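You operate a simulated robot arm through the tools that you are given. There is no shell and no other tool.

You are at the controls of a simulated two-armed robot. One attempt, no reset.

Task
Hold the magnet tray, lift the bearing off, lay it in the silver cup and clamp the keeper over it.
Fine: slacken the blue knob, swing the keeper out, and tighten the knob at the end.

Only the result counts: the job must be done as asked and must still hold three seconds after the hand-in. Knocking over, shifting, dropping, spilling or breaking anything else fails it.

Robot
Two 7-joint arms with two-finger grippers on one trunk, on a base that drives. Base frame: it is fixed to the floor where the robot stands at the start and does not move with it; the origin is under the middle of the robot, x ahead of it, y to its left, z up. Units: cm, degrees, N and s.
The left shoulder is at the start at [7.8, 15.1, 96.3], the right one opposite. With the tool pointing down near the work surface each hand reaches from about 32 to 80 cm from the robot's upright axis, wherever it stands, measured 20 degrees to its own side. Places, roughly: black bearing [-400, -100, 75]; keeper knob [70, 0, 100]; keeper plate [60, 0, 100]; silver cup on the head tube [60, 0, 90]. Payload 2.54 kg a hand.
The tool frame of a hand sits at the grasp point between the pads (the TCP): z along the fingers, y along the line on which they close. The tips reach 3 cm beyond it. Largest opening 11.6 cm; the body of the gripper starts 9.5 cm behind the TCP.
Orientation is that of the tool frame in the base frame, as a unit quaternion [x, y, z, w]. With the fingers straight down and closing along the base's y, the tool's x points along the base's -x, its y along +y and its z along -z.

Tools
- The arms move only by the tool send_rows. It takes "left_plan", "right_plan" or both (then of equal length, played together; a hand with none holds still); each is a list of rows, each an object of numbers (a shift or turn left out is 0, a gripper value left out holds the last): "wx", "wy", "wz": the turn, a rotation vector about the tool's x, y, z in degrees; "dx", "dy", "dz": the shift along the tool's x, y, z in m; "claw": the gripper command, from -1 (fully open) to 1 (shut), values between in proportion. In form: [{"wx": .., "wy": .., "wz": .., "dx": .., "dy": .., "dz": .., "claw": ..}, ...]. A call has 1 to 20 rows; each row is the pose to reach, as a shift and turn from the pose commanded when the call began, along the tool's axes at that moment. A row lasts 0.2 s, in which the tool goes at most 5 cm and 8.6 degrees; a call with a longer step from one row to the next is refused whole, and so is a gripper value outside its range. A pose out of reach is approached as far as the arm can. The call stops where the force on the tool passes 50 N (or 10 N more than at its start, if that is more) or the arm is blocked; 0.2 s more then pass. The fingers move at their own pace (about 7.2 cm/s each) and stop on an object; they squeeze with about 32 N. The grip force told is the motor's: it shows also when the fingers shut on nothing. Time passes only in rows, and 0.2 s behind the last, so rows that repeat a pose let the fingers close. The reply holds the time, the measured pose of the TCP, the force on the tool along the base axes, the opening and the grip force, in the units named above and with some noise, with the torque about the TCP (base axes, N m) and any sound that the robot's microphone picked up.
- Cameras (640 x 400 px; columns grow to the right, rows downward): "scene" is now at [16.19, 0.19, 110.74]; the picture's right is [0.03, -1.00, 0.00], its down [-0.33, -0.01, -0.94] and it looks along [0.94, 0.03, -0.33] (base axes); focal length 258 px, centre (320, 200). "left" rides on the left gripper at [6.9, 1.5, -12.2] in its tool frame; the picture's right is [-0.21, 0.98, 0.00], its down [-0.83, -0.18, -0.53] and it looks along [-0.52, -0.12, 0.85] (tool axes); focal length 251 px, centre (320, 200). "right" rides on the right gripper at [6.9, -1.5, -12.2] in its tool frame; the picture's right is [0.21, 0.98, 0.00], its down [-0.83, 0.18, -0.53] and it looks along [-0.52, 0.11, 0.85] (tool axes); focal length 251 px, centre (320, 200). There is no depth. A picture from a camera that has moved, and an enlarged one, comes with that camera's place and axes in the base frame and with its lens.
- snapshot(camera): a new picture of that camera. It takes no simulated time.
- lift_body(by): slides the trunk up (or, below 0, down) by that many cm; the arms and the scene camera ride with it, the base frame stays. It gives what a move gives, with no picture.
- steer(legs): drives the robot by 1 to 6 legs, each [ahead, left, turn to the left] in cm, cm and degrees, along the robot's own axes; the way and the turn of a leg run together, so that a leg with both is an arc; at most 150 cm and 180 degrees a leg. The arms and the cameras ride along, it lands a little off, and it stops where it bumps. It gives what a move gives.
- pan_tilt(pan, tilt): turns the head with the scene camera to pan (to the left, within 80 degrees either way) and tilt (down, from -29 to 69), counted from straight ahead of the robot. It gives what a move gives.
- close_up(camera, box): a new picture of the part [left, top, right, bottom] of that camera's present view, enlarged. It takes no simulated time.
- job_done(): hands the job in; it is judged then, once.

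Nothing tells you exact positions but the pictures and the camera data. Unless the task says otherwise, let go and move clear before handing in.

The tools are called as name(argument=value, ...) on one line, values as JSON. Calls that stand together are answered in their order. send_rows: Moves the arms, as the interface text tells. Its arguments: {"type":"object","properties":{"left_plan":{"type":"array","items":{"type":"object","properties":{"wx":{"type":"number"},"wy":{"type":"number"},"wz":{"type":"number"},"dx":{"type":"number"},"dy":{"type":"number"},"dz":{"type":"number"},"claw":{"type":"number"}}}},"right_plan":{"type":"array","items":{"type":"object","properties":{"wx":{"type":"number"},"wy":{"type":"number"},"wz":{"type":"number"},"dx":{"type":"number"},"dy":{"type":"number"},"dz":{"type":"number"},"claw":{"type":"number"}}}}},"required":[]} The other tools are called the same way: lift_body (by) slides the trunk up or down; steer (legs) drives the base; pan_tilt (pan, tilt) turns the head that bears the scene camera; snapshot (camera) takes a picture; close_up (camera, box) takes an enlarged picture of a part of a camera's view; job_done () hands the job in.

At the start:

```text
clock: 0.0
left_ee_pos: [43.75, 20.24, 100.04]
left_ee_rot: [-0.001, 1.0, -0.001, -0.001]
left_contact_force: [0.8, 0.2, -0.5]
left_torque: [-0.05, 0.0, 0.02]
left_gripper_width: 11.59
left_finger_force: 0.0
right_ee_pos: [37.59, -15.6, 100.01]
right_ee_rot: [0.0, 1.0, 0.001, -0.001]
right_contact_force: [0.2, 0.1, 0.4]
right_torque: [-0.03, -0.01, 0.01]
right_gripper_width: 11.6
right_finger_force: 0.1
trunk travel left (down, up): [-20.0, 8.9]
robot x, y, heading: [0.49, -0.05, -0.0]
head pan, tilt: [1.6, 19.2]
```

scene: 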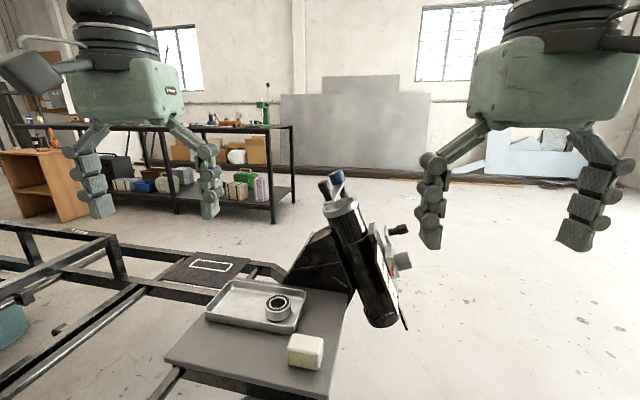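
right: 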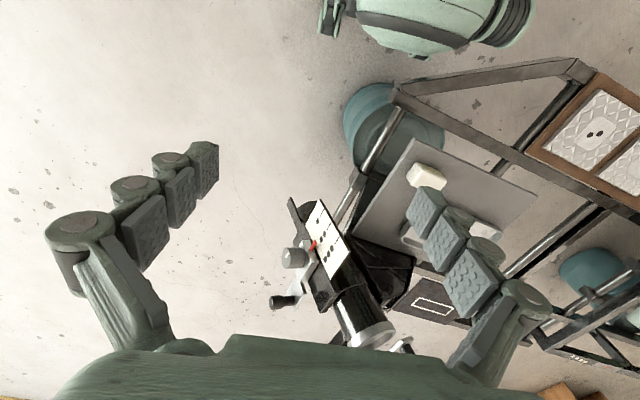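
left: 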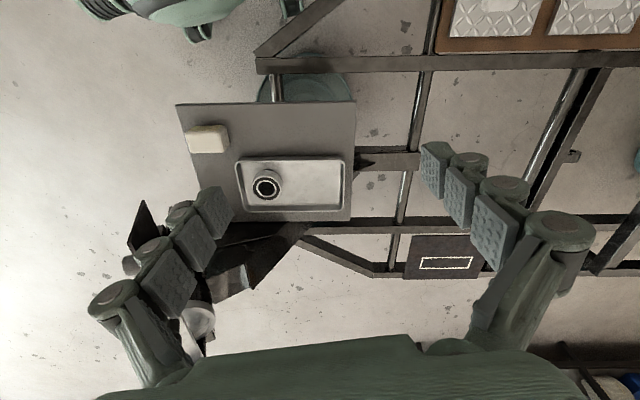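

I see a tray with a bearing on a plate in front of me, and a tilted head tube with a silver cup and a blue knob. The bearing I'm told about is listed far behind me at [-400, -100, 75], so I'll look more closely before deciding anything.

close_up(camera="scene", box=[160, 240, 360, 400])

close_up(camera="scene", box=[280, 150, 440, 340])

close_up(camera="right", box=[240, 180, 440, 360])

close_up(camera="left", box=[160, 90, 380, 240])

```text
2.50 times, centred on (260, 320) of scene
camera zoom: at [16.19, 0.19, 110.74], right [0.03, -1.0, 0.0], down [-0.33, -0.01, -0.94], along [0.94, 0.03, -0.33], focal length 646 px, centre (470, -100)
```

zoom: 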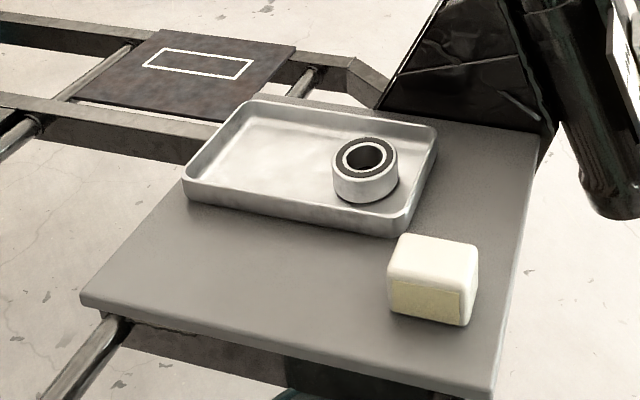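

```text
2.11 times, centred on (360, 245) of scene
camera zoom: at [16.19, 0.19, 110.74], right [0.03, -1.0, 0.0], down [-0.33, -0.01, -0.94], along [0.94, 0.03, -0.33], focal length 544 px, centre (236, 105)
```

zoom: 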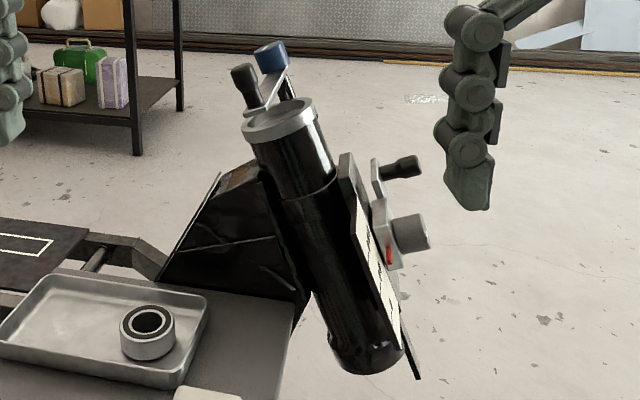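

```text
2.22 times, centred on (340, 270) of right
camera zoom: at [30.66, -17.19, 112.33], right [-0.21, 0.98, 0.0], down [0.83, 0.18, 0.53], along [0.52, 0.12, -0.85], focal length 559 px, centre (276, 44)
```

zoom: 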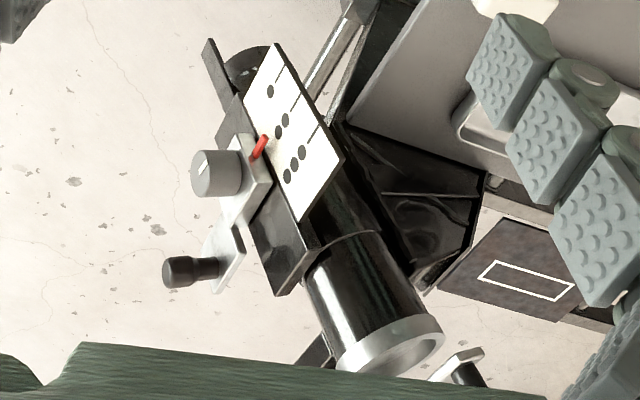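

```text
2.67 times, centred on (270, 165) of left
camera zoom: at [36.72, 21.62, 112.19], right [0.21, 0.98, 0.0], down [0.83, -0.18, 0.53], along [0.52, -0.12, -0.85], focal length 670 px, centre (453, 293)
```

zoom: 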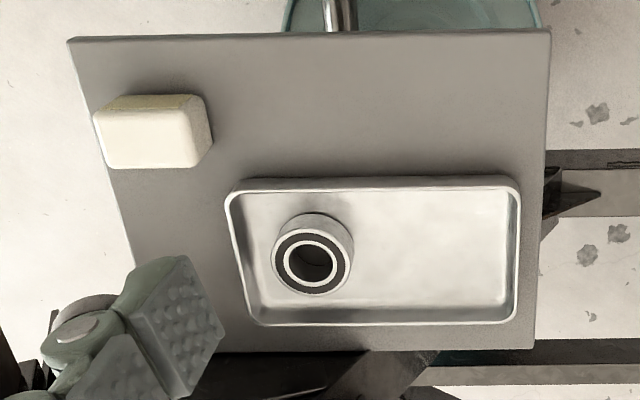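

The bearing in the nearby tray looks silver rather than black, so it may be a decoy. I'll zoom in on the fixture and look around with the head before moving anything.

close_up(camera="scene", box=[305, 160, 375, 220])

close_up(camera="right", box=[260, 190, 360, 310])

close_up(camera="right", box=[330, 280, 430, 360])

pan_tilt(pan=80, tilt=15)

snapshot(camera="scene")

pan_tilt(pan=-80, tilt=15)

snapshot(camera="scene")

```text
6.67 times, centred on (340, 190) of scene
camera zoom: at [16.19, 0.19, 110.74], right [0.03, -1.0, 0.0], down [-0.33, -0.01, -0.94], along [0.94, 0.03, -0.33], focal length 1723 px, centre (187, 267)
```

zoom: 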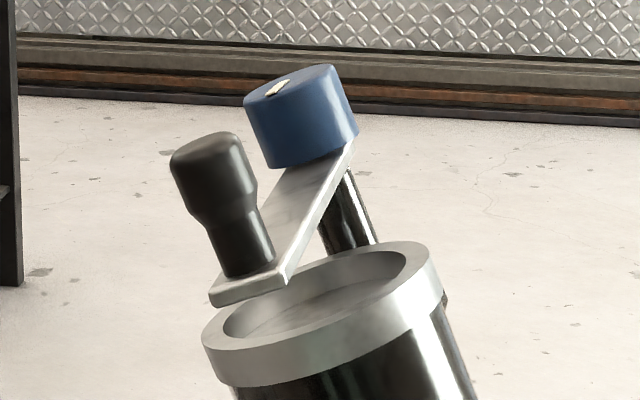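

```text
3.33 times, centred on (310, 250) of right
camera zoom: at [30.66, -17.19, 112.33], right [-0.21, 0.98, 0.0], down [0.83, 0.18, 0.53], along [0.52, 0.12, -0.85], focal length 838 px, centre (353, 33)
```

zoom: 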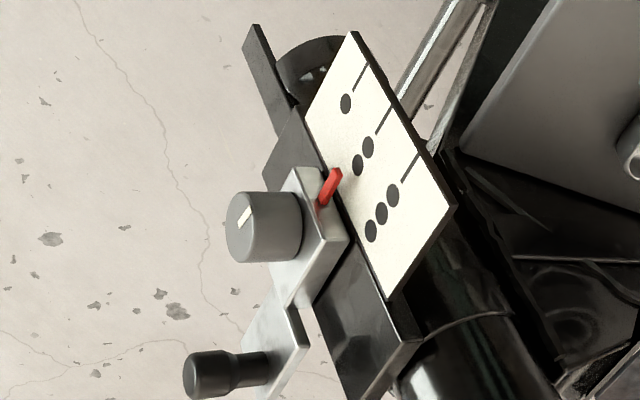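

```text
5.00 times, centred on (380, 320) of right
camera zoom: at [30.66, -17.19, 112.33], right [-0.21, 0.98, 0.0], down [0.83, 0.18, 0.53], along [0.52, 0.12, -0.85], focal length 1257 px, centre (20, -400)
```

zoom: 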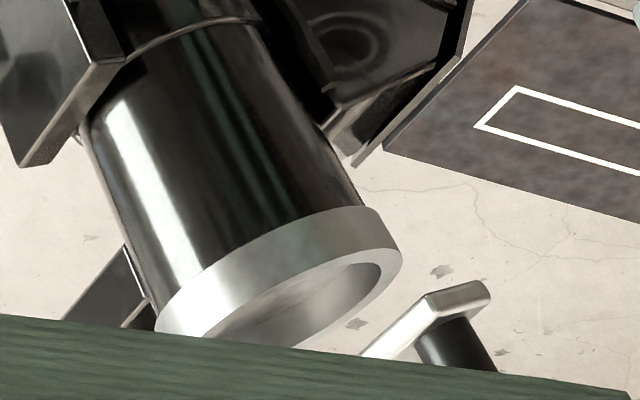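

```text
clock: 1.5
left_ee_pos: [43.7, 20.19, 99.98]
left_ee_rot: [-0.002, 1.0, -0.001, -0.001]
left_contact_force: [0.1, -0.8, 0.6]
left_torque: [0.0, 0.03, 0.02]
left_gripper_width: 11.6
left_finger_force: 0.0
right_ee_pos: [37.7, -15.7, 99.97]
right_ee_rot: [-0.001, 1.0, 0.001, 0.0]
right_contact_force: [-0.1, 0.6, 0.2]
right_torque: [-0.02, 0.0, -0.02]
right_gripper_width: 11.63
right_finger_force: 0.1
trunk travel left (down, up): [-20.0, 8.9]
robot x, y, heading: [-0.12, 0.05, -0.1]
head pan, tilt: [80.0, 15.0]
```

```text
taken
camera scene: at [8.5, 9.13, 111.43], right [0.98, -0.17, 0.0], down [-0.05, -0.25, -0.97], along [0.17, 0.95, -0.26], focal length 258 px, centre (320, 200)
```

scene: 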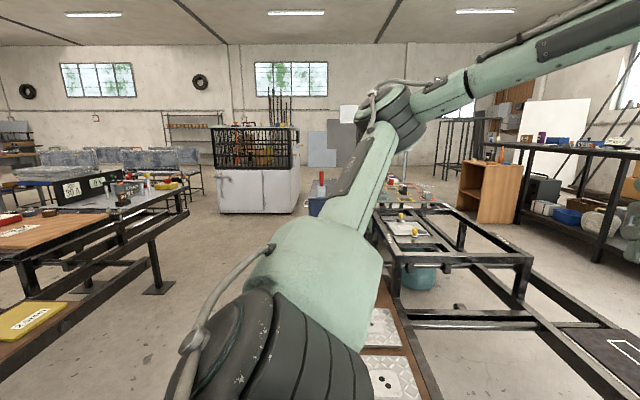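

```text
clock: 4.0
left_ee_pos: [43.79, 20.11, 99.99]
left_ee_rot: [-0.001, 1.0, -0.001, -0.001]
left_contact_force: [0.5, 0.0, -0.7]
left_torque: [0.02, 0.01, 0.06]
left_gripper_width: 11.64
left_finger_force: 0.0
right_ee_pos: [37.54, -15.67, 99.97]
right_ee_rot: [0.001, 1.0, 0.0, 0.001]
right_contact_force: [0.3, -1.2, -0.1]
right_torque: [0.0, 0.02, -0.03]
right_gripper_width: 11.56
right_finger_force: 0.0
trunk travel left (down, up): [-20.0, 8.9]
robot x, y, heading: [-0.33, -0.15, 0.1]
head pan, tilt: [-80.0, 15.0]
```

```text
taken
camera scene: at [8.5, -9.27, 111.43], right [-0.98, -0.17, 0.0], down [-0.05, 0.25, -0.97], along [0.17, -0.95, -0.26], focal length 258 px, centre (320, 200)
```

scene: 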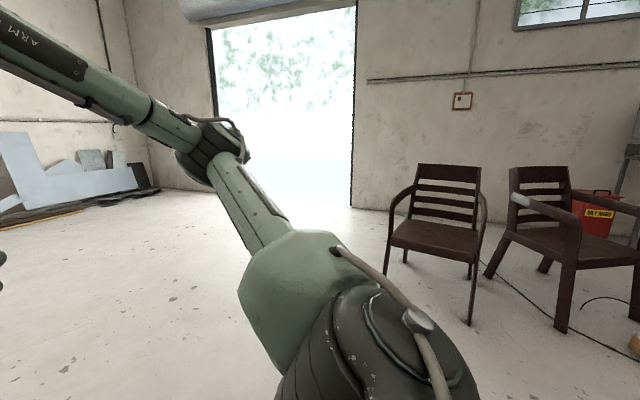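

The nearest bearing is silver, and the black one is said to be well behind me. I'll start with the fixture: point the head back at it and measure the knob, keeper and cup accurately.

pan_tilt(pan=-2, tilt=24)

close_up(camera="scene", box=[270, 130, 430, 230])

close_up(camera="scene", box=[280, 190, 440, 290])

```text
clock: 5.5
left_ee_pos: [43.76, 20.17, 99.95]
left_ee_rot: [-0.001, 1.0, -0.002, -0.002]
left_contact_force: [0.6, 0.2, 1.6]
left_torque: [0.0, -0.02, 0.03]
left_gripper_width: 11.59
left_finger_force: 0.0
right_ee_pos: [37.66, -15.67, 100.06]
right_ee_rot: [0.0, 1.0, 0.001, 0.0]
right_contact_force: [0.6, 0.1, -0.4]
right_torque: [-0.03, 0.0, 0.03]
right_gripper_width: 11.62
right_finger_force: 0.1
trunk travel left (down, up): [-20.0, 8.9]
robot x, y, heading: [-0.39, -0.3, 0.1]
head pan, tilt: [-2.0, 24.0]
```

```text
4.00 times, centred on (350, 180) of scene
camera zoom: at [16.1, -0.4, 109.96], right [-0.04, -1.0, 0.0], down [-0.41, 0.01, -0.91], along [0.91, -0.03, -0.41], focal length 1034 px, centre (200, 280)
```

zoom: 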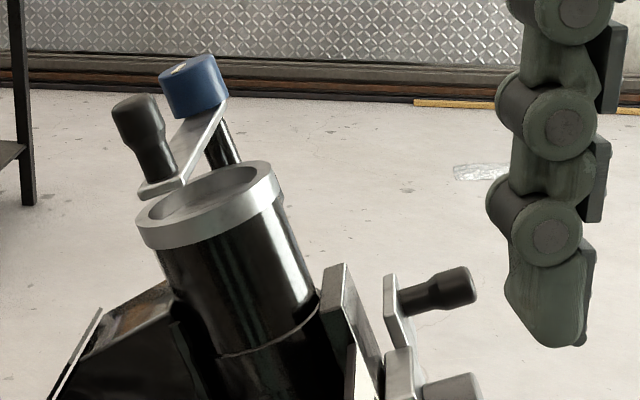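

```text
4.00 times, centred on (360, 240) of scene
camera zoom: at [16.1, -0.4, 109.96], right [-0.04, -1.0, 0.0], down [-0.41, 0.01, -0.91], along [0.91, -0.03, -0.41], focal length 1034 px, centre (160, 40)
```

zoom: 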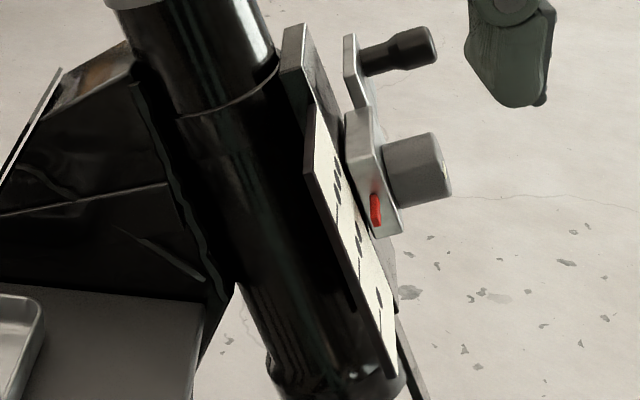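

The cup rim works out at about [63, -2.5, 92.5] and the keeper handle's base at about [59, 0, 95]. I'll raise the left hand and move it above the fixture for a second viewpoint looking down on the knob.

send_rows(left_plan=[{"dz": -0.04}, {"dz": -0.08}, {"dz": -0.12}, {"dz": -0.13, "dx": -0.02, "dy": -0.03}, {"dz": -0.13, "dx": -0.04, "dy": -0.06}, {"dz": -0.13, "dx": -0.06, "dy": -0.09}, {"dz": -0.13, "dx": -0.08, "dy": -0.12}, {"dz": -0.13, "dx": -0.1, "dy": -0.15}, {"dz": -0.13, "dx": -0.12, "dy": -0.18}, {"dz": -0.13, "dx": -0.12, "dy": -0.18}])

snapshot(camera="left")

snapshot(camera="scene")

```text
clock: 7.7
left_ee_pos: [55.87, 2.21, 113.03]
left_ee_rot: [0.0, 1.0, -0.002, -0.001]
left_contact_force: [-0.6, 0.7, 0.1]
left_torque: [0.0, -0.02, 0.03]
left_gripper_width: 11.62
left_finger_force: 0.1
right_ee_pos: [37.58, -15.69, 100.01]
right_ee_rot: [0.0, 1.0, 0.001, 0.0]
right_contact_force: [-0.8, 0.2, 0.1]
right_torque: [0.02, 0.02, 0.03]
right_gripper_width: 11.6
right_finger_force: 0.1
trunk travel left (down, up): [-20.0, 8.9]
robot x, y, heading: [0.02, 0.21, -0.2]
head pan, tilt: [-2.0, 24.0]
```

```text
taken
camera left: at [48.83, 3.66, 125.26], right [0.21, 0.98, 0.0], down [0.83, -0.18, 0.53], along [0.52, -0.12, -0.85], focal length 251 px, centre (320, 200)
```

left: 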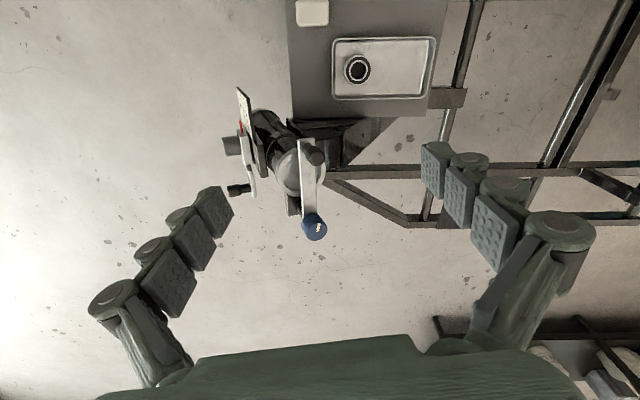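

```text
taken
camera scene: at [16.1, -0.37, 109.96], right [-0.03, -1.0, 0.0], down [-0.41, 0.01, -0.91], along [0.91, -0.03, -0.41], focal length 258 px, centre (320, 200)
```

scene: 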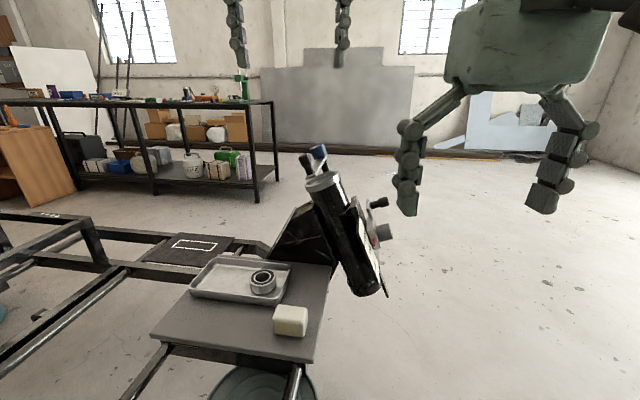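

close_up(camera="left", box=[270, 120, 350, 250])

close_up(camera="left", box=[210, 80, 350, 170])

close_up(camera="scene", box=[270, 130, 430, 230])

```text
3.08 times, centred on (310, 185) of left
camera zoom: at [48.83, 3.66, 125.26], right [0.21, 0.98, 0.0], down [0.83, -0.18, 0.53], along [0.52, -0.12, -0.85], focal length 774 px, centre (351, 246)
```

zoom: 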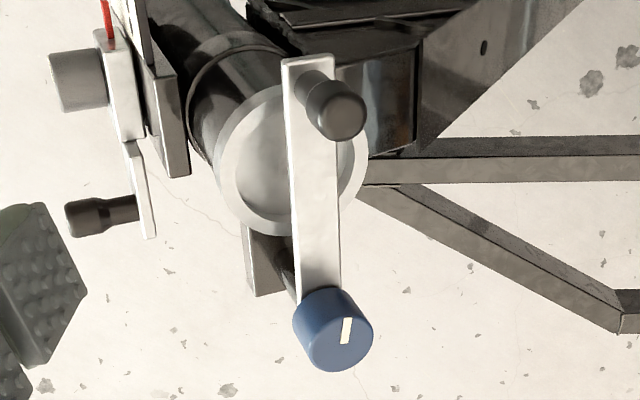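

```text
4.44 times, centred on (280, 125) of left
camera zoom: at [48.83, 3.66, 125.26], right [0.21, 0.98, 0.0], down [0.83, -0.18, 0.53], along [0.52, -0.12, -0.85], focal length 1118 px, centre (498, 533)
```

zoom: 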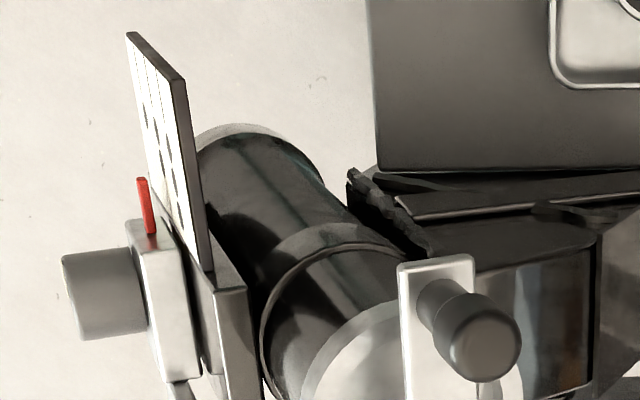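

```text
4.00 times, centred on (350, 180) of scene
camera zoom: at [16.1, -0.37, 109.96], right [-0.03, -1.0, 0.0], down [-0.41, 0.01, -0.91], along [0.91, -0.03, -0.41], focal length 1034 px, centre (200, 280)
```

zoom: 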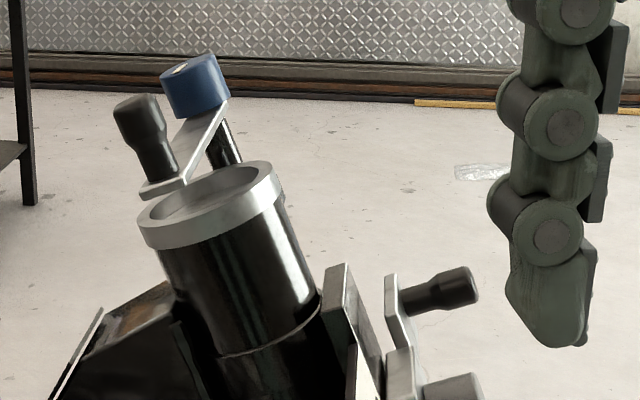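

From triangulation, the knob top is at about [70.3, -1.6, 97.8], the handle runs from [59, -0.3, 95.5] to [59.4, 1.0, 98.8], and the cup rim centre is [63.5, -2.4, 93]. The shared axis leans about 21.5 degrees towards +y. I'll tilt the left hand onto that axis and hover above the knob.

send_rows(left_plan=[{"dx": -0.03, "wx": 4, "wy": 1}, {"dx": -0.06, "wx": 8, "wy": 2}, {"dx": -0.09, "wx": 12, "wy": 3}, {"dx": -0.12, "wx": 16, "wy": 4}, {"dx": -0.153, "dy": -0.003, "wx": 20.8, "wy": 5.3}, {"dx": -0.153, "dy": -0.003, "dz": 0.03, "wx": 20.8, "wy": 5.3}, {"dx": -0.153, "dy": -0.003, "dz": 0.059, "wx": 20.8, "wy": 5.3}, {"dx": -0.153, "dy": -0.003, "dz": 0.059, "wx": 20.8, "wy": 5.3}])

snapshot(camera="left")

snapshot(camera="scene")

```text
clock: 9.5
left_ee_pos: [66.03, 2.9, 106.3]
left_ee_rot: [0.0, 0.982, -0.182, -0.047]
left_contact_force: [0.5, 0.5, 0.0]
left_torque: [-0.03, 0.02, 0.01]
left_gripper_width: 11.61
left_finger_force: 0.1
left hand out of reach, approached as far as the arm can: row 2, 3, 4, 5, 6, 7, 8
right_ee_pos: [37.54, -15.65, 100.02]
right_ee_rot: [0.0, 1.0, 0.0, 0.0]
right_contact_force: [-0.7, 0.0, -0.4]
right_torque: [-0.01, 0.02, 0.0]
right_gripper_width: 11.6
right_finger_force: 0.1
trunk travel left (down, up): [-20.0, 8.9]
robot x, y, heading: [-0.17, 0.05, -0.1]
head pan, tilt: [-2.0, 24.0]
```

```text
taken
camera left: at [60.19, 8.69, 117.67], right [0.2, 0.91, -0.37], down [0.87, 0.01, 0.48], along [0.44, -0.42, -0.79], focal length 251 px, centre (320, 200)
```

left: 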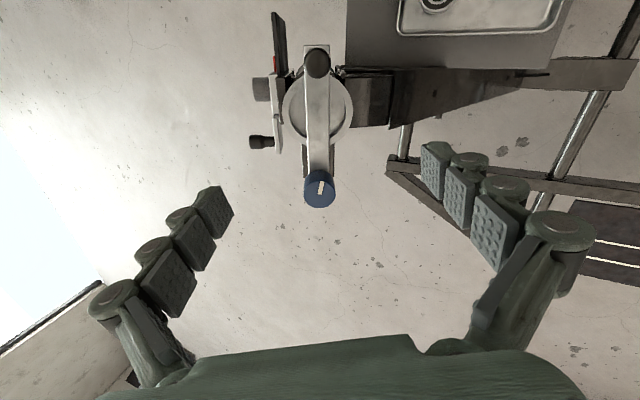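

```text
taken
camera scene: at [16.13, -0.39, 109.95], right [-0.03, -1.0, 0.0], down [-0.41, 0.01, -0.91], along [0.91, -0.03, -0.41], focal length 258 px, centre (320, 200)
```

scene: 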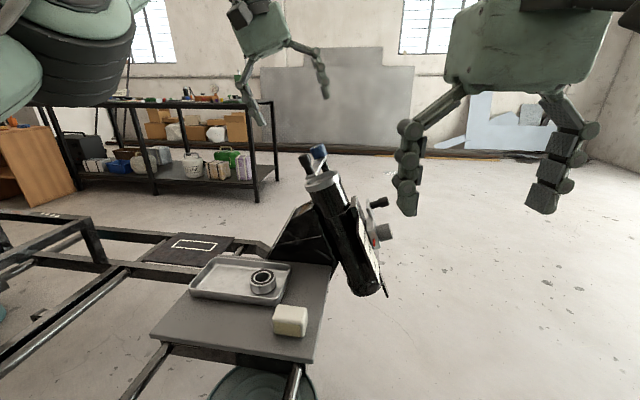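

The arm runs out of reach at x≈66 at this height. I'll look straight down to see how much room the base has before choosing between driving closer and raising the trunk.

pan_tilt(pan=0, tilt=69)

snapshot(camera="scene")

snapshot(camera="right")

```text
clock: 10.6
left_ee_pos: [66.11, 2.88, 106.41]
left_ee_rot: [-0.001, 0.982, -0.182, -0.047]
left_contact_force: [0.1, -0.1, 0.7]
left_torque: [0.01, -0.02, -0.02]
left_gripper_width: 11.59
left_finger_force: 0.1
right_ee_pos: [37.64, -15.55, 100.06]
right_ee_rot: [0.0, 1.0, 0.001, 0.0]
right_contact_force: [0.7, -0.2, 0.3]
right_torque: [0.01, 0.02, 0.02]
right_gripper_width: 11.62
right_finger_force: 0.0
trunk travel left (down, up): [-20.0, 8.9]
robot x, y, heading: [-0.15, 0.13, -0.0]
head pan, tilt: [0.0, 68.8]
```

```text
taken
camera scene: at [12.47, -0.07, 103.86], right [0.0, -1.0, 0.0], down [-0.93, 0.0, -0.36], along [0.36, 0.0, -0.93], focal length 258 px, centre (320, 200)
```

scene: 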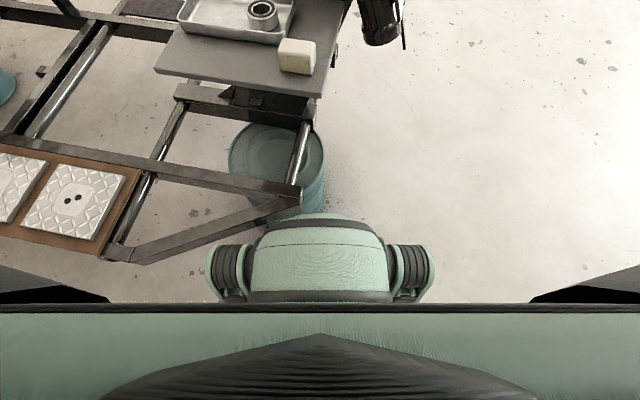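

```text
taken
camera right: at [30.66, -17.19, 112.33], right [-0.21, 0.98, 0.0], down [0.83, 0.18, 0.53], along [0.52, 0.12, -0.85], focal length 251 px, centre (320, 200)
```

right: 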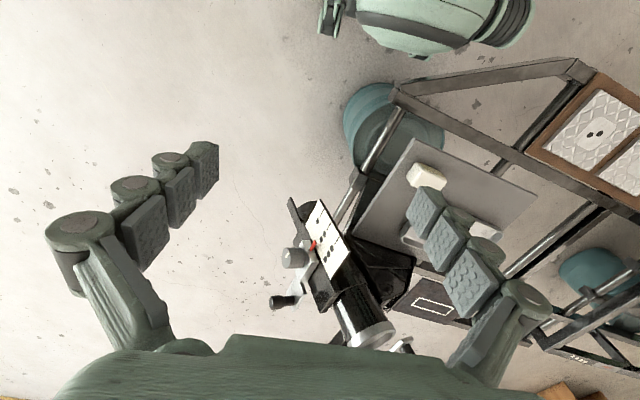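

The base nearly touches the cart frame, but the floor on the right is clear. I'll pull the left hand back, then shift the robot right and forward so the fixture sits comfortably within the left arm's reach.

send_rows(left_plan=[{"dz": -0.035}, {"dx": 0.03, "dy": 0.02, "dz": -0.05, "wx": -3, "wy": -0.8}, {"dx": 0.065, "dy": 0.04, "dz": -0.06, "wx": -6, "wy": -1.5}, {"dx": 0.1, "dy": 0.06, "dz": -0.07, "wx": -9, "wy": -2.3}, {"dx": 0.135, "dy": 0.08, "dz": -0.08, "wx": -12, "wy": -3.1}, {"dx": 0.17, "dy": 0.1, "dz": -0.09, "wx": -15, "wy": -3.8}, {"dx": 0.2, "dy": 0.12, "dz": -0.1, "wx": -18, "wy": -4.6}, {"dx": 0.218, "dy": 0.1375, "dz": -0.106, "wx": -20.8, "wy": -5.3}, {"dx": 0.218, "dy": 0.1375, "dz": -0.106, "wx": -20.8, "wy": -5.3}])

pan_tilt(pan=-40, tilt=45)

snapshot(camera="scene")

```text
clock: 12.6
left_ee_pos: [45.18, 19.81, 113.19]
left_ee_rot: [-0.001, 1.0, -0.001, -0.001]
left_contact_force: [0.7, -0.2, -0.4]
left_torque: [0.02, 0.01, 0.0]
left_gripper_width: 11.62
left_finger_force: 0.0
left hand out of reach, approached as far as the arm can: row 1
right_ee_pos: [37.59, -15.51, 100.03]
right_ee_rot: [-0.001, 1.0, 0.001, 0.0]
right_contact_force: [0.1, -0.2, -0.1]
right_torque: [0.04, 0.0, 0.01]
right_gripper_width: 11.61
right_finger_force: 0.0
trunk travel left (down, up): [-20.0, 8.9]
robot x, y, heading: [-0.29, 0.25, -0.2]
head pan, tilt: [0.0, 68.8]
```

```text
clock: 13.7
left_ee_pos: [45.08, 19.87, 113.17]
left_ee_rot: [-0.001, 1.0, -0.001, -0.001]
left_contact_force: [0.3, -0.2, -0.3]
left_torque: [-0.02, -0.01, 0.03]
left_gripper_width: 11.6
left_finger_force: 0.1
right_ee_pos: [37.6, -15.64, 99.99]
right_ee_rot: [0.001, 1.0, 0.001, 0.0]
right_contact_force: [-0.3, 0.5, 0.2]
right_torque: [-0.01, 0.0, -0.03]
right_gripper_width: 11.61
right_finger_force: 0.1
trunk travel left (down, up): [-20.0, 8.9]
robot x, y, heading: [0.36, -0.02, -0.2]
head pan, tilt: [-40.0, 45.0]
```

```text
taken
camera scene: at [13.1, -5.29, 106.74], right [-0.64, -0.77, 0.0], down [-0.54, 0.45, -0.71], along [0.54, -0.45, -0.71], focal length 258 px, centre (320, 200)
```

scene: 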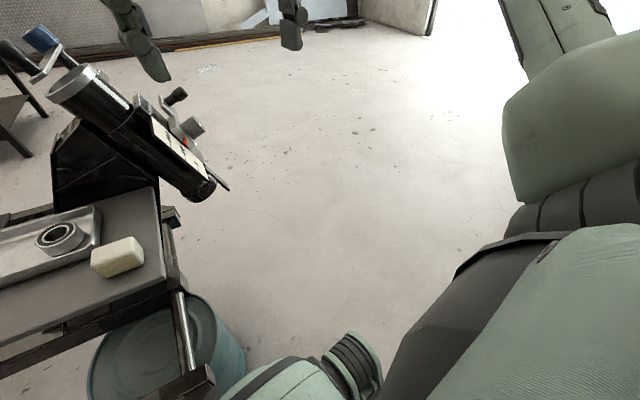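

The floor to the right and ahead-right is empty. I'll drive right 45 cm, then forward about 22 cm.

steer(legs=[[0, -45, 0]])

pan_tilt(pan=40, tilt=60)

snapshot(camera="scene")

```text
clock: 18.5
left_ee_pos: [45.16, -25.32, 113.27]
left_ee_rot: [-0.001, 1.0, -0.001, -0.001]
left_contact_force: [0.4, 0.3, 0.3]
left_torque: [0.02, -0.02, 0.01]
left_gripper_width: 11.59
left_finger_force: 0.2
right_ee_pos: [37.54, -60.68, 100.01]
right_ee_rot: [0.002, 1.0, 0.001, 0.0]
right_contact_force: [-0.1, -0.3, -0.4]
right_torque: [-0.01, -0.01, -0.03]
right_gripper_width: 11.61
right_finger_force: 0.0
trunk travel left (down, up): [-20.0, 8.9]
robot x, y, heading: [0.04, -44.89, 0.0]
head pan, tilt: [-40.0, 45.0]
```

```text
clock: 20.1
left_ee_pos: [45.19, -25.23, 113.21]
left_ee_rot: [-0.001, 1.0, -0.003, -0.001]
left_contact_force: [0.4, 0.1, -0.6]
left_torque: [-0.02, -0.01, 0.01]
left_gripper_width: 11.6
left_finger_force: 0.1
right_ee_pos: [37.53, -60.66, 99.97]
right_ee_rot: [0.001, 1.0, 0.001, 0.0]
right_contact_force: [0.1, 0.5, -0.2]
right_torque: [0.01, 0.02, 0.01]
right_gripper_width: 11.57
right_finger_force: 0.0
trunk travel left (down, up): [-20.0, 8.9]
robot x, y, heading: [0.07, -44.85, -0.1]
head pan, tilt: [40.0, 60.0]
```

```text
taken
camera scene: at [11.97, -40.83, 104.8], right [0.64, -0.77, 0.0], down [-0.66, -0.56, -0.5], along [0.38, 0.32, -0.87], focal length 258 px, centre (320, 200)
```

scene: 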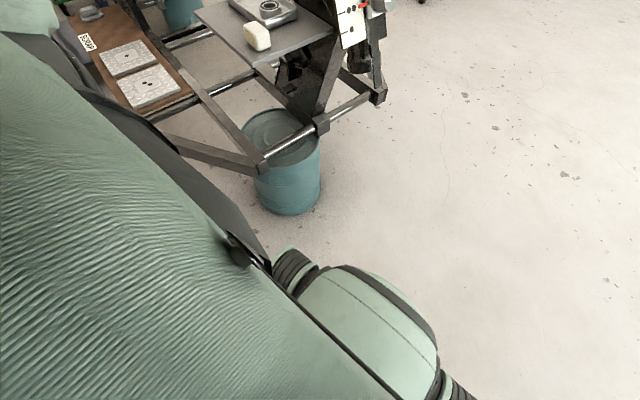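

The frame's near corner is at about y=-8. I'll shift a bit further right for clearance, go forward, and turn about 30 degrees left to face the fixture.

steer(legs=[[0, -10, 0], [35, 0, 0], [0, 0, 30]])

pan_tilt(pan=22, tilt=30)

snapshot(camera="scene")

snapshot(camera="left")

```text
clock: 25.1
left_ee_pos: [64.34, -15.43, 113.16]
left_ee_rot: [-0.259, 0.966, -0.002, 0.0]
left_contact_force: [0.3, 0.4, -0.4]
left_torque: [-0.01, 0.01, 0.01]
left_gripper_width: 11.6
left_finger_force: 0.1
right_ee_pos: [75.47, -49.99, 100.02]
right_ee_rot: [-0.259, 0.966, 0.0, 0.001]
right_contact_force: [0.1, -0.7, -0.5]
right_torque: [-0.03, 0.03, -0.02]
right_gripper_width: 11.62
right_finger_force: 0.1
trunk travel left (down, up): [-20.0, 8.9]
robot x, y, heading: [34.9, -55.52, 29.9]
head pan, tilt: [40.0, 60.0]
```

```text
clock: 26.0
left_ee_pos: [64.36, -15.47, 113.19]
left_ee_rot: [-0.259, 0.966, 0.0, -0.001]
left_contact_force: [-0.7, 0.3, -1.1]
left_torque: [0.01, -0.01, 0.04]
left_gripper_width: 11.6
left_finger_force: 0.0
right_ee_pos: [75.46, -50.0, 100.09]
right_ee_rot: [-0.258, 0.966, 0.0, 0.0]
right_contact_force: [-0.7, -0.2, 0.7]
right_torque: [0.02, -0.02, 0.0]
right_gripper_width: 11.6
right_finger_force: 0.1
trunk travel left (down, up): [-20.0, 8.9]
robot x, y, heading: [34.77, -55.63, 30.0]
head pan, tilt: [22.0, 30.0]
```

```text
taken
camera scene: at [46.63, -44.77, 109.0], right [0.79, -0.62, 0.0], down [-0.31, -0.39, -0.87], along [0.53, 0.68, -0.5], focal length 258 px, centre (320, 200)
```

scene: 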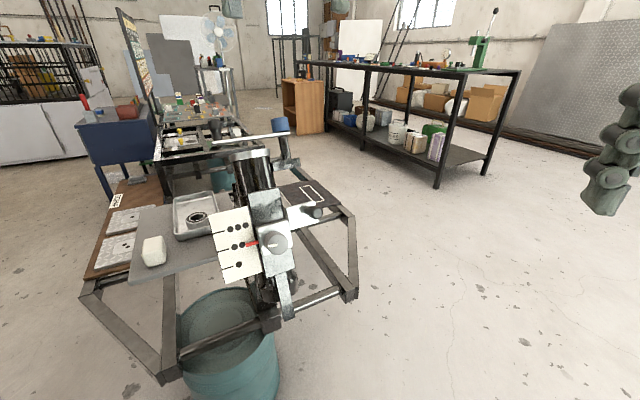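

```text
taken
camera left: at [57.45, -17.73, 125.45], right [-0.3, 0.95, 0.0], down [0.81, 0.26, 0.53], along [0.51, 0.16, -0.85], focal length 251 px, centre (320, 200)
```

left: 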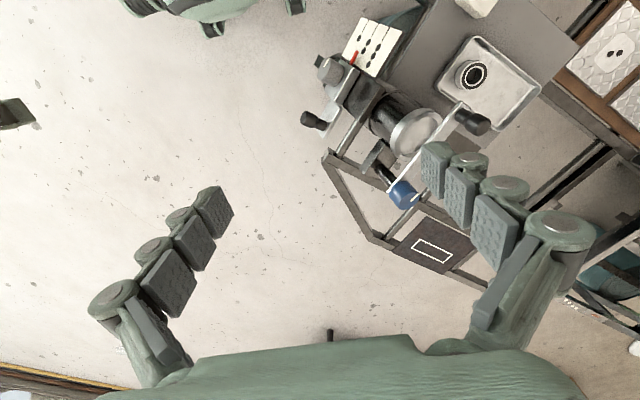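

close_up(camera="scene", box=[200, 100, 340, 200])

close_up(camera="left", box=[360, 90, 500, 215])

close_up(camera="scene", box=[190, 180, 350, 320])

```text
4.00 times, centred on (270, 150) of scene
camera zoom: at [46.63, -44.77, 109.0], right [0.79, -0.62, 0.0], down [-0.31, -0.39, -0.87], along [0.53, 0.68, -0.5], focal length 1034 px, centre (520, 400)
```

zoom: 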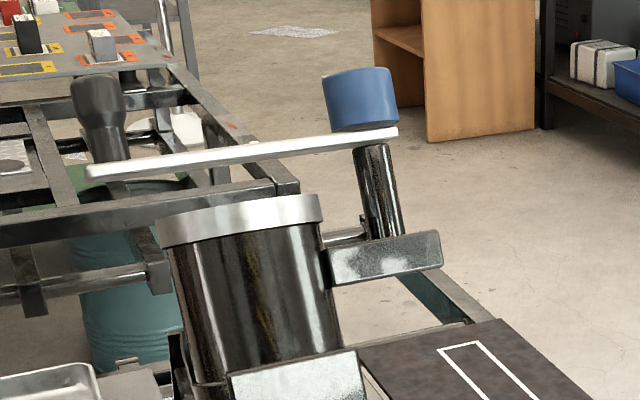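

```text
3.20 times, centred on (430, 152) of left
camera zoom: at [57.45, -17.73, 125.45], right [-0.3, 0.95, 0.0], down [0.81, 0.26, 0.53], along [0.51, 0.16, -0.85], focal length 805 px, centre (-32, 352)
```

zoom: 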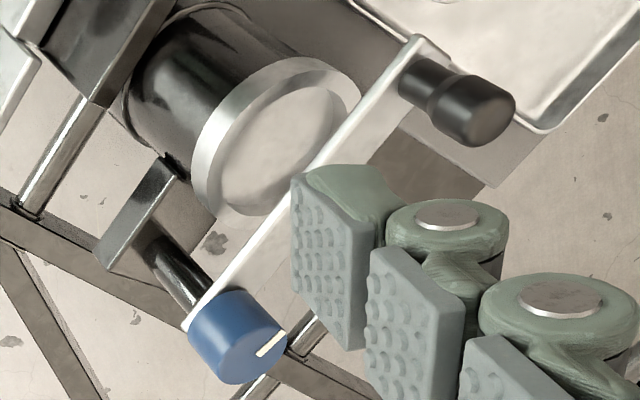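

```text
2.86 times, centred on (270, 250) of scene
camera zoom: at [46.63, -44.77, 109.0], right [0.79, -0.62, 0.0], down [-0.31, -0.39, -0.87], along [0.53, 0.68, -0.5], focal length 738 px, centre (463, 57)
```

zoom: 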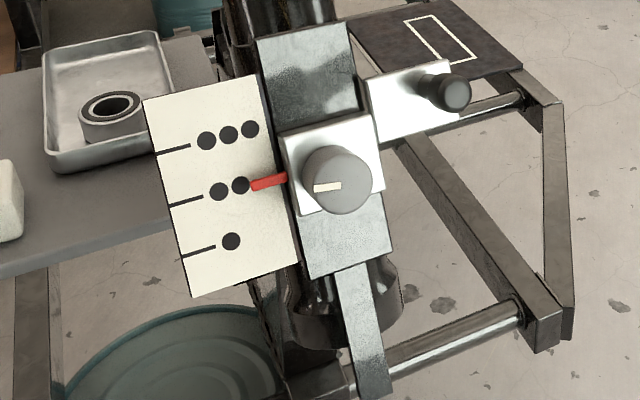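

My earlier estimates agree from this new viewpoint: knob top at about [70.4, -1.7, 97.9], axis about [0.09, 0.37, 0.925]. I'll bring the left hand to hover above the knob, aligned with the axis.

send_rows(left_plan=[{"dx": -0.028, "dy": 0.022, "wx": 3.2, "wy": 3.1}, {"dx": -0.057, "dy": 0.044, "wx": 6.5, "wy": 6.2}, {"dx": -0.085, "dy": 0.067, "wx": 9.7, "wy": 9.3}, {"dx": -0.114, "dy": 0.089, "wx": 13, "wy": 12.4}, {"dx": -0.142, "dy": 0.111, "wx": 16.2, "wy": 15.5}, {"dx": -0.142, "dy": 0.111, "dz": 0.027, "wx": 16.2, "wy": 15.5}, {"dx": -0.142, "dy": 0.111, "dz": 0.053, "wx": 16.2, "wy": 15.5}, {"dx": -0.142, "dy": 0.111, "dz": 0.079, "wx": 16.2, "wy": 15.5}, {"dx": -0.142, "dy": 0.111, "dz": 0.079, "wx": 16.2, "wy": 15.5}])

snapshot(camera="left")

close_up(camera="scene", box=[200, 60, 360, 180])

```text
clock: 28.0
left_ee_pos: [70.24, -2.94, 106.57]
left_ee_rot: [-0.254, 0.947, -0.173, -0.092]
left_contact_force: [0.1, 0.3, 0.1]
left_torque: [-0.02, 0.04, -0.01]
left_gripper_width: 11.61
left_finger_force: 0.0
left hand out of reach, approached as far as the arm can: row 4, 5, 6, 7, 8, 9
right_ee_pos: [75.52, -50.17, 100.0]
right_ee_rot: [-0.259, 0.966, 0.0, 0.0]
right_contact_force: [-0.4, 0.1, -0.5]
right_torque: [0.01, 0.03, -0.01]
right_gripper_width: 11.58
right_finger_force: 0.0
trunk travel left (down, up): [-20.0, 8.9]
robot x, y, heading: [35.09, -55.44, 29.8]
head pan, tilt: [22.0, 30.0]
```

```text
taken
camera left: at [64.59, -0.4, 119.3], right [-0.32, 0.89, -0.33], down [0.85, 0.42, 0.33], along [0.43, -0.17, -0.89], focal length 251 px, centre (320, 200)
```

left: 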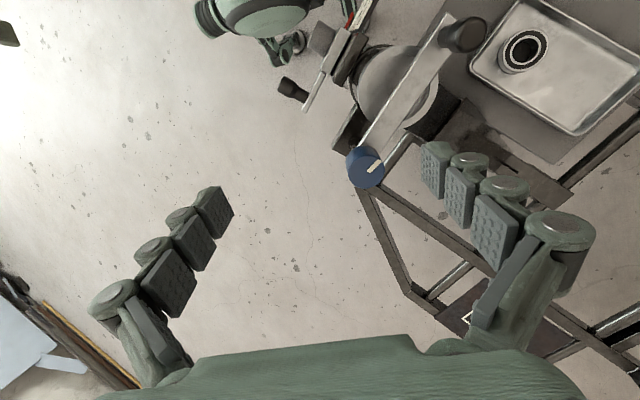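

```text
3.33 times, centred on (280, 120) of scene
camera zoom: at [46.64, -44.75, 109.0], right [0.79, -0.62, 0.0], down [-0.31, -0.39, -0.87], along [0.53, 0.68, -0.5], focal length 861 px, centre (453, 467)
```

zoom: 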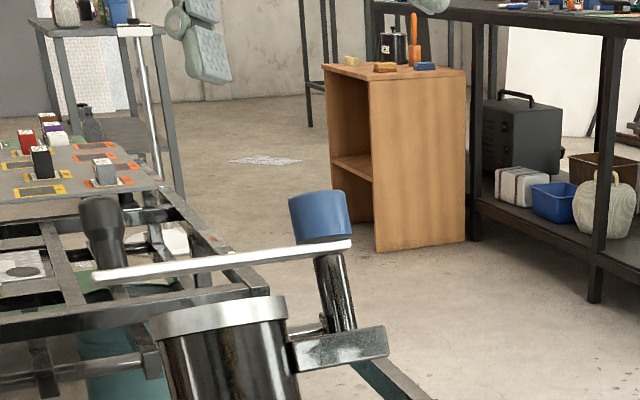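

The hand stops just short because the wrist sits too high and far out. I'll raise the trunk 6 cm and move the base 7 cm closer, as there's still floor between it and the cart.

lift_body(by=6)

pan_tilt(pan=20, tilt=69)

snapshot(camera="scene")

```text
clock: 29.0
left_ee_pos: [70.45, -3.06, 112.62]
left_ee_rot: [-0.254, 0.948, -0.171, -0.093]
left_contact_force: [0.7, -0.6, 0.5]
left_torque: [-0.03, -0.02, -0.02]
left_gripper_width: 11.61
left_finger_force: 0.1
right_ee_pos: [75.41, -50.07, 106.01]
right_ee_rot: [-0.259, 0.966, 0.001, -0.001]
right_contact_force: [0.2, -0.8, -0.3]
right_torque: [-0.03, 0.02, -0.01]
right_gripper_width: 11.58
right_finger_force: 0.0
trunk travel left (down, up): [-26.0, 2.9]
robot x, y, heading: [35.28, -55.27, 29.9]
head pan, tilt: [22.0, 30.0]
```

```text
clock: 30.1
left_ee_pos: [70.32, -3.07, 112.61]
left_ee_rot: [-0.255, 0.947, -0.172, -0.093]
left_contact_force: [-0.3, -0.7, 0.4]
left_torque: [-0.01, -0.01, 0.0]
left_gripper_width: 11.6
left_finger_force: 0.0
right_ee_pos: [75.47, -50.04, 105.9]
right_ee_rot: [-0.259, 0.966, 0.0, 0.0]
right_contact_force: [-0.3, 0.3, -0.1]
right_torque: [-0.03, 0.04, 0.01]
right_gripper_width: 11.59
right_finger_force: 0.1
trunk travel left (down, up): [-26.0, 2.9]
robot x, y, heading: [34.93, -54.72, 30.1]
head pan, tilt: [20.0, 68.8]
```

```text
taken
camera scene: at [44.66, -47.6, 109.86], right [0.76, -0.64, 0.0], down [-0.6, -0.71, -0.36], along [0.23, 0.28, -0.93], focal length 258 px, centre (320, 200)
```

scene: 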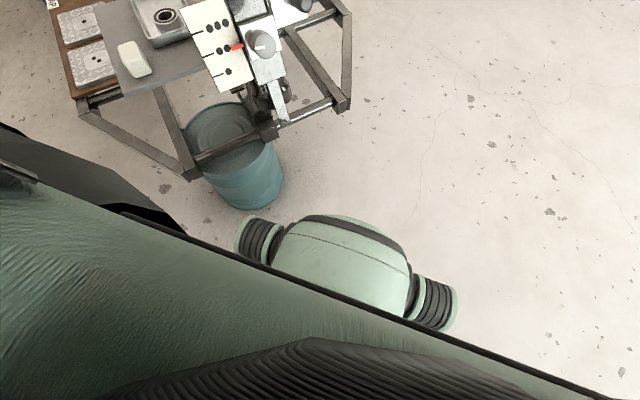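

steer(legs=[[7, 0, 0]])

pan_tilt(pan=25, tilt=25)

snapshot(camera="left")

snapshot(camera="scene")

```text
clock: 31.1
left_ee_pos: [76.4, 0.45, 112.62]
left_ee_rot: [-0.254, 0.947, -0.172, -0.092]
left_contact_force: [0.3, -0.2, -0.5]
left_torque: [-0.06, 0.04, -0.03]
left_gripper_width: 11.58
left_finger_force: 0.0
right_ee_pos: [81.51, -46.6, 105.93]
right_ee_rot: [-0.258, 0.966, 0.0, 0.0]
right_contact_force: [0.6, 0.6, 0.2]
right_torque: [0.03, 0.04, 0.02]
right_gripper_width: 11.61
right_finger_force: 0.0
trunk travel left (down, up): [-26.0, 2.9]
robot x, y, heading: [41.03, -52.04, 29.8]
head pan, tilt: [20.0, 68.8]
```

```text
clock: 32.2
left_ee_pos: [76.32, 0.49, 112.62]
left_ee_rot: [-0.254, 0.947, -0.171, -0.093]
left_contact_force: [0.5, -0.2, -1.1]
left_torque: [-0.01, 0.0, -0.01]
left_gripper_width: 11.61
left_finger_force: 0.1
right_ee_pos: [81.51, -46.51, 105.99]
right_ee_rot: [-0.258, 0.966, 0.0, 0.001]
right_contact_force: [0.6, 0.6, -0.2]
right_torque: [0.01, 0.0, 0.0]
right_gripper_width: 11.6
right_finger_force: 0.1
trunk travel left (down, up): [-26.0, 2.9]
robot x, y, heading: [41.44, -51.77, 29.8]
head pan, tilt: [25.0, 25.0]
```

```text
taken
camera left: at [70.54, 3.01, 125.33], right [-0.32, 0.89, -0.33], down [0.84, 0.42, 0.33], along [0.43, -0.17, -0.89], focal length 251 px, centre (320, 200)
```

left: 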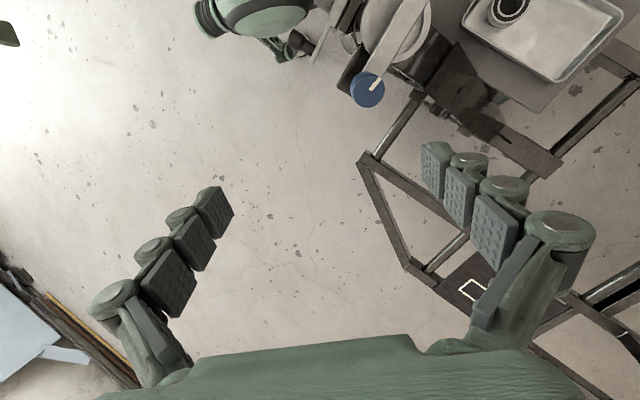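

```text
taken
camera scene: at [52.32, -40.91, 115.79], right [0.82, -0.57, 0.0], down [-0.24, -0.35, -0.91], along [0.52, 0.74, -0.42], focal length 258 px, centre (320, 200)
```

scene: 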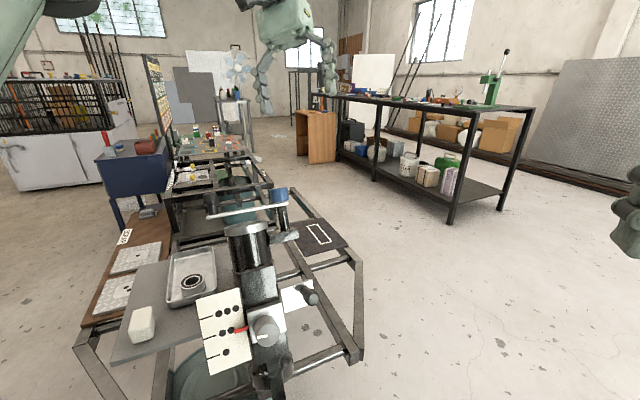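

close_up(camera="left", box=[330, 0, 450, 120])

close_up(camera="scene", box=[200, 170, 330, 270])

```text
3.33 times, centred on (390, 60) of left
camera zoom: at [70.54, 3.01, 125.33], right [-0.32, 0.89, -0.33], down [0.84, 0.42, 0.33], along [0.43, -0.17, -0.89], focal length 838 px, centre (87, 667)
```

zoom: 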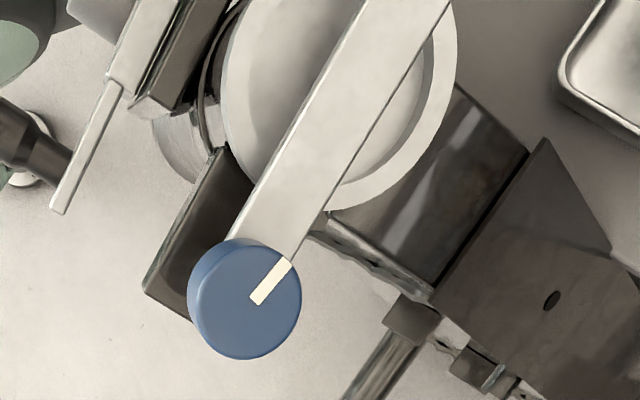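

```text
4.00 times, centred on (265, 220) of scene
camera zoom: at [52.32, -40.91, 115.79], right [0.82, -0.57, 0.0], down [-0.24, -0.35, -0.91], along [0.52, 0.74, -0.42], focal length 1034 px, centre (540, 120)
```

zoom: 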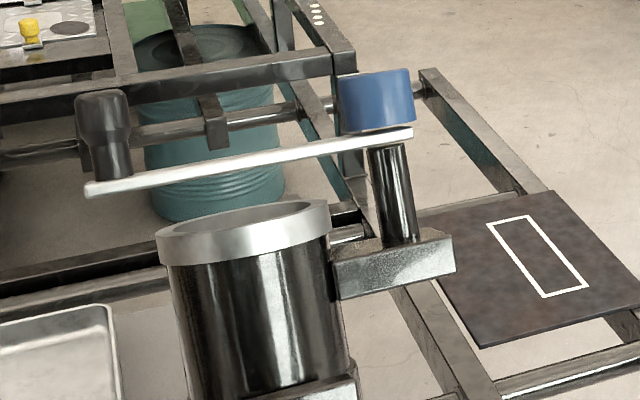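

The knob top is confirmed at about [70.7, -1.5, 97.8], with its white mark pointing along the keeper. I'll move the left hand directly over the knob and pre-rotate it clockwise so there's travel for slackening counter-clockwise.

send_rows(left_plan=[{"dx": 0.003, "dy": 0.018, "dz": 0.0, "wz": 6}, {"dx": 0.009, "dy": 0.036, "dz": 0.02, "wz": 12}, {"dx": 0.018, "dy": 0.054, "dz": 0.04, "wz": 18}, {"dx": 0.018, "dy": 0.054, "dz": 0.06, "wz": 24}, {"dx": 0.018, "dy": 0.054, "dz": 0.079, "wz": 30}, {"dx": 0.018, "dy": 0.054, "dz": 0.079, "wz": 37}, {"dx": 0.018, "dy": 0.054, "dz": 0.079, "wz": 44}, {"dx": 0.018, "dy": 0.054, "dz": 0.079, "wz": 50}, {"dx": 0.018, "dy": 0.054, "dz": 0.079, "wz": 50}])

snapshot(camera="left")

snapshot(camera="scene")

```text
clock: 34.2
left_ee_pos: [71.26, 0.97, 104.33]
left_ee_rot: [0.171, 0.966, -0.194, -0.011]
left_contact_force: [-0.6, -0.4, -1.3]
left_torque: [-0.03, -0.01, -0.02]
left_gripper_width: 11.61
left_finger_force: 0.0
right_ee_pos: [81.51, -46.57, 106.05]
right_ee_rot: [-0.259, 0.966, 0.0, 0.0]
right_contact_force: [-0.1, -0.2, -0.5]
right_torque: [-0.02, 0.02, -0.04]
right_gripper_width: 11.63
right_finger_force: 0.2
trunk travel left (down, up): [-26.0, 2.9]
robot x, y, heading: [41.03, -51.99, 29.7]
head pan, tilt: [25.0, 25.0]
```

```text
taken
camera left: at [66.21, 9.11, 114.75], right [0.52, 0.77, -0.36], down [0.77, -0.23, 0.6], along [0.38, -0.59, -0.71], focal length 251 px, centre (320, 200)
```

left: 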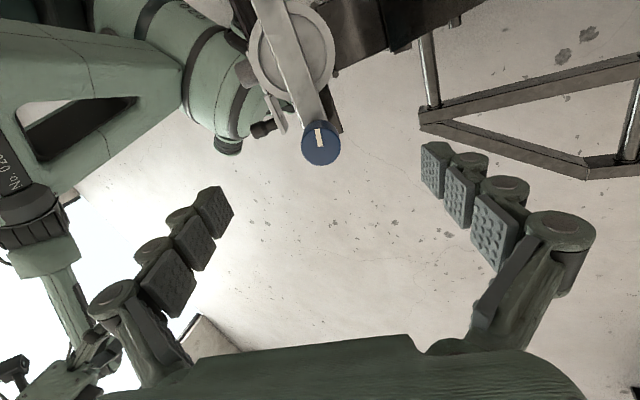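

```text
taken
camera scene: at [52.32, -40.91, 115.8], right [0.82, -0.57, 0.0], down [-0.24, -0.35, -0.91], along [0.52, 0.74, -0.42], focal length 258 px, centre (320, 200)
```

scene: 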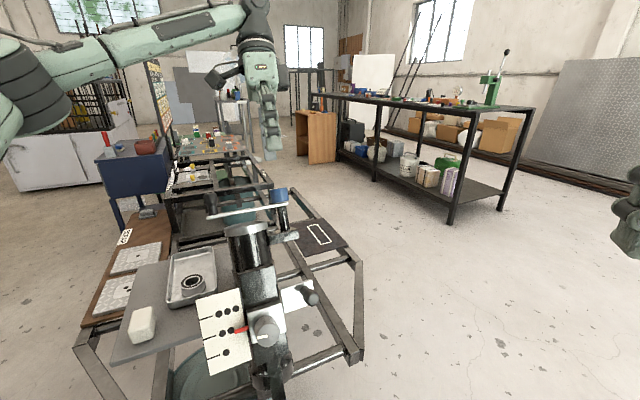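

close_up(camera="left", box=[270, 90, 370, 190])

close_up(camera="scene", box=[200, 110, 330, 270])

```text
4.00 times, centred on (320, 140) of left
camera zoom: at [66.21, 9.11, 114.75], right [0.52, 0.77, -0.36], down [0.77, -0.23, 0.6], along [0.38, -0.59, -0.71], focal length 1006 px, centre (320, 440)
```

zoom: 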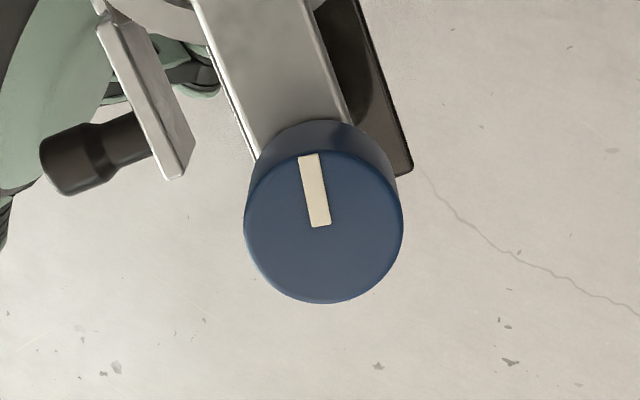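

```text
2.50 times, centred on (265, 190) of scene
camera zoom: at [52.32, -40.91, 115.8], right [0.82, -0.57, 0.0], down [-0.24, -0.35, -0.91], along [0.52, 0.74, -0.42], focal length 646 px, centre (458, 225)
```

zoom: 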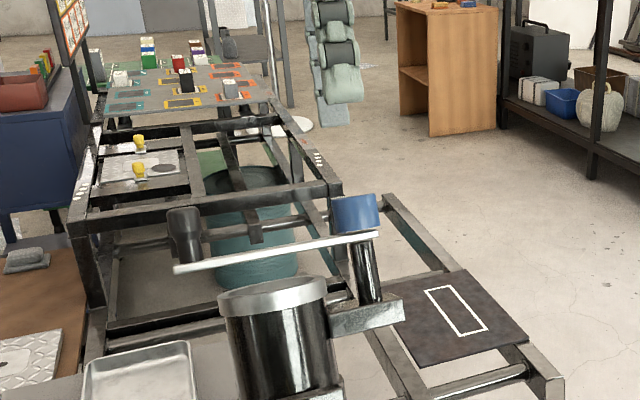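

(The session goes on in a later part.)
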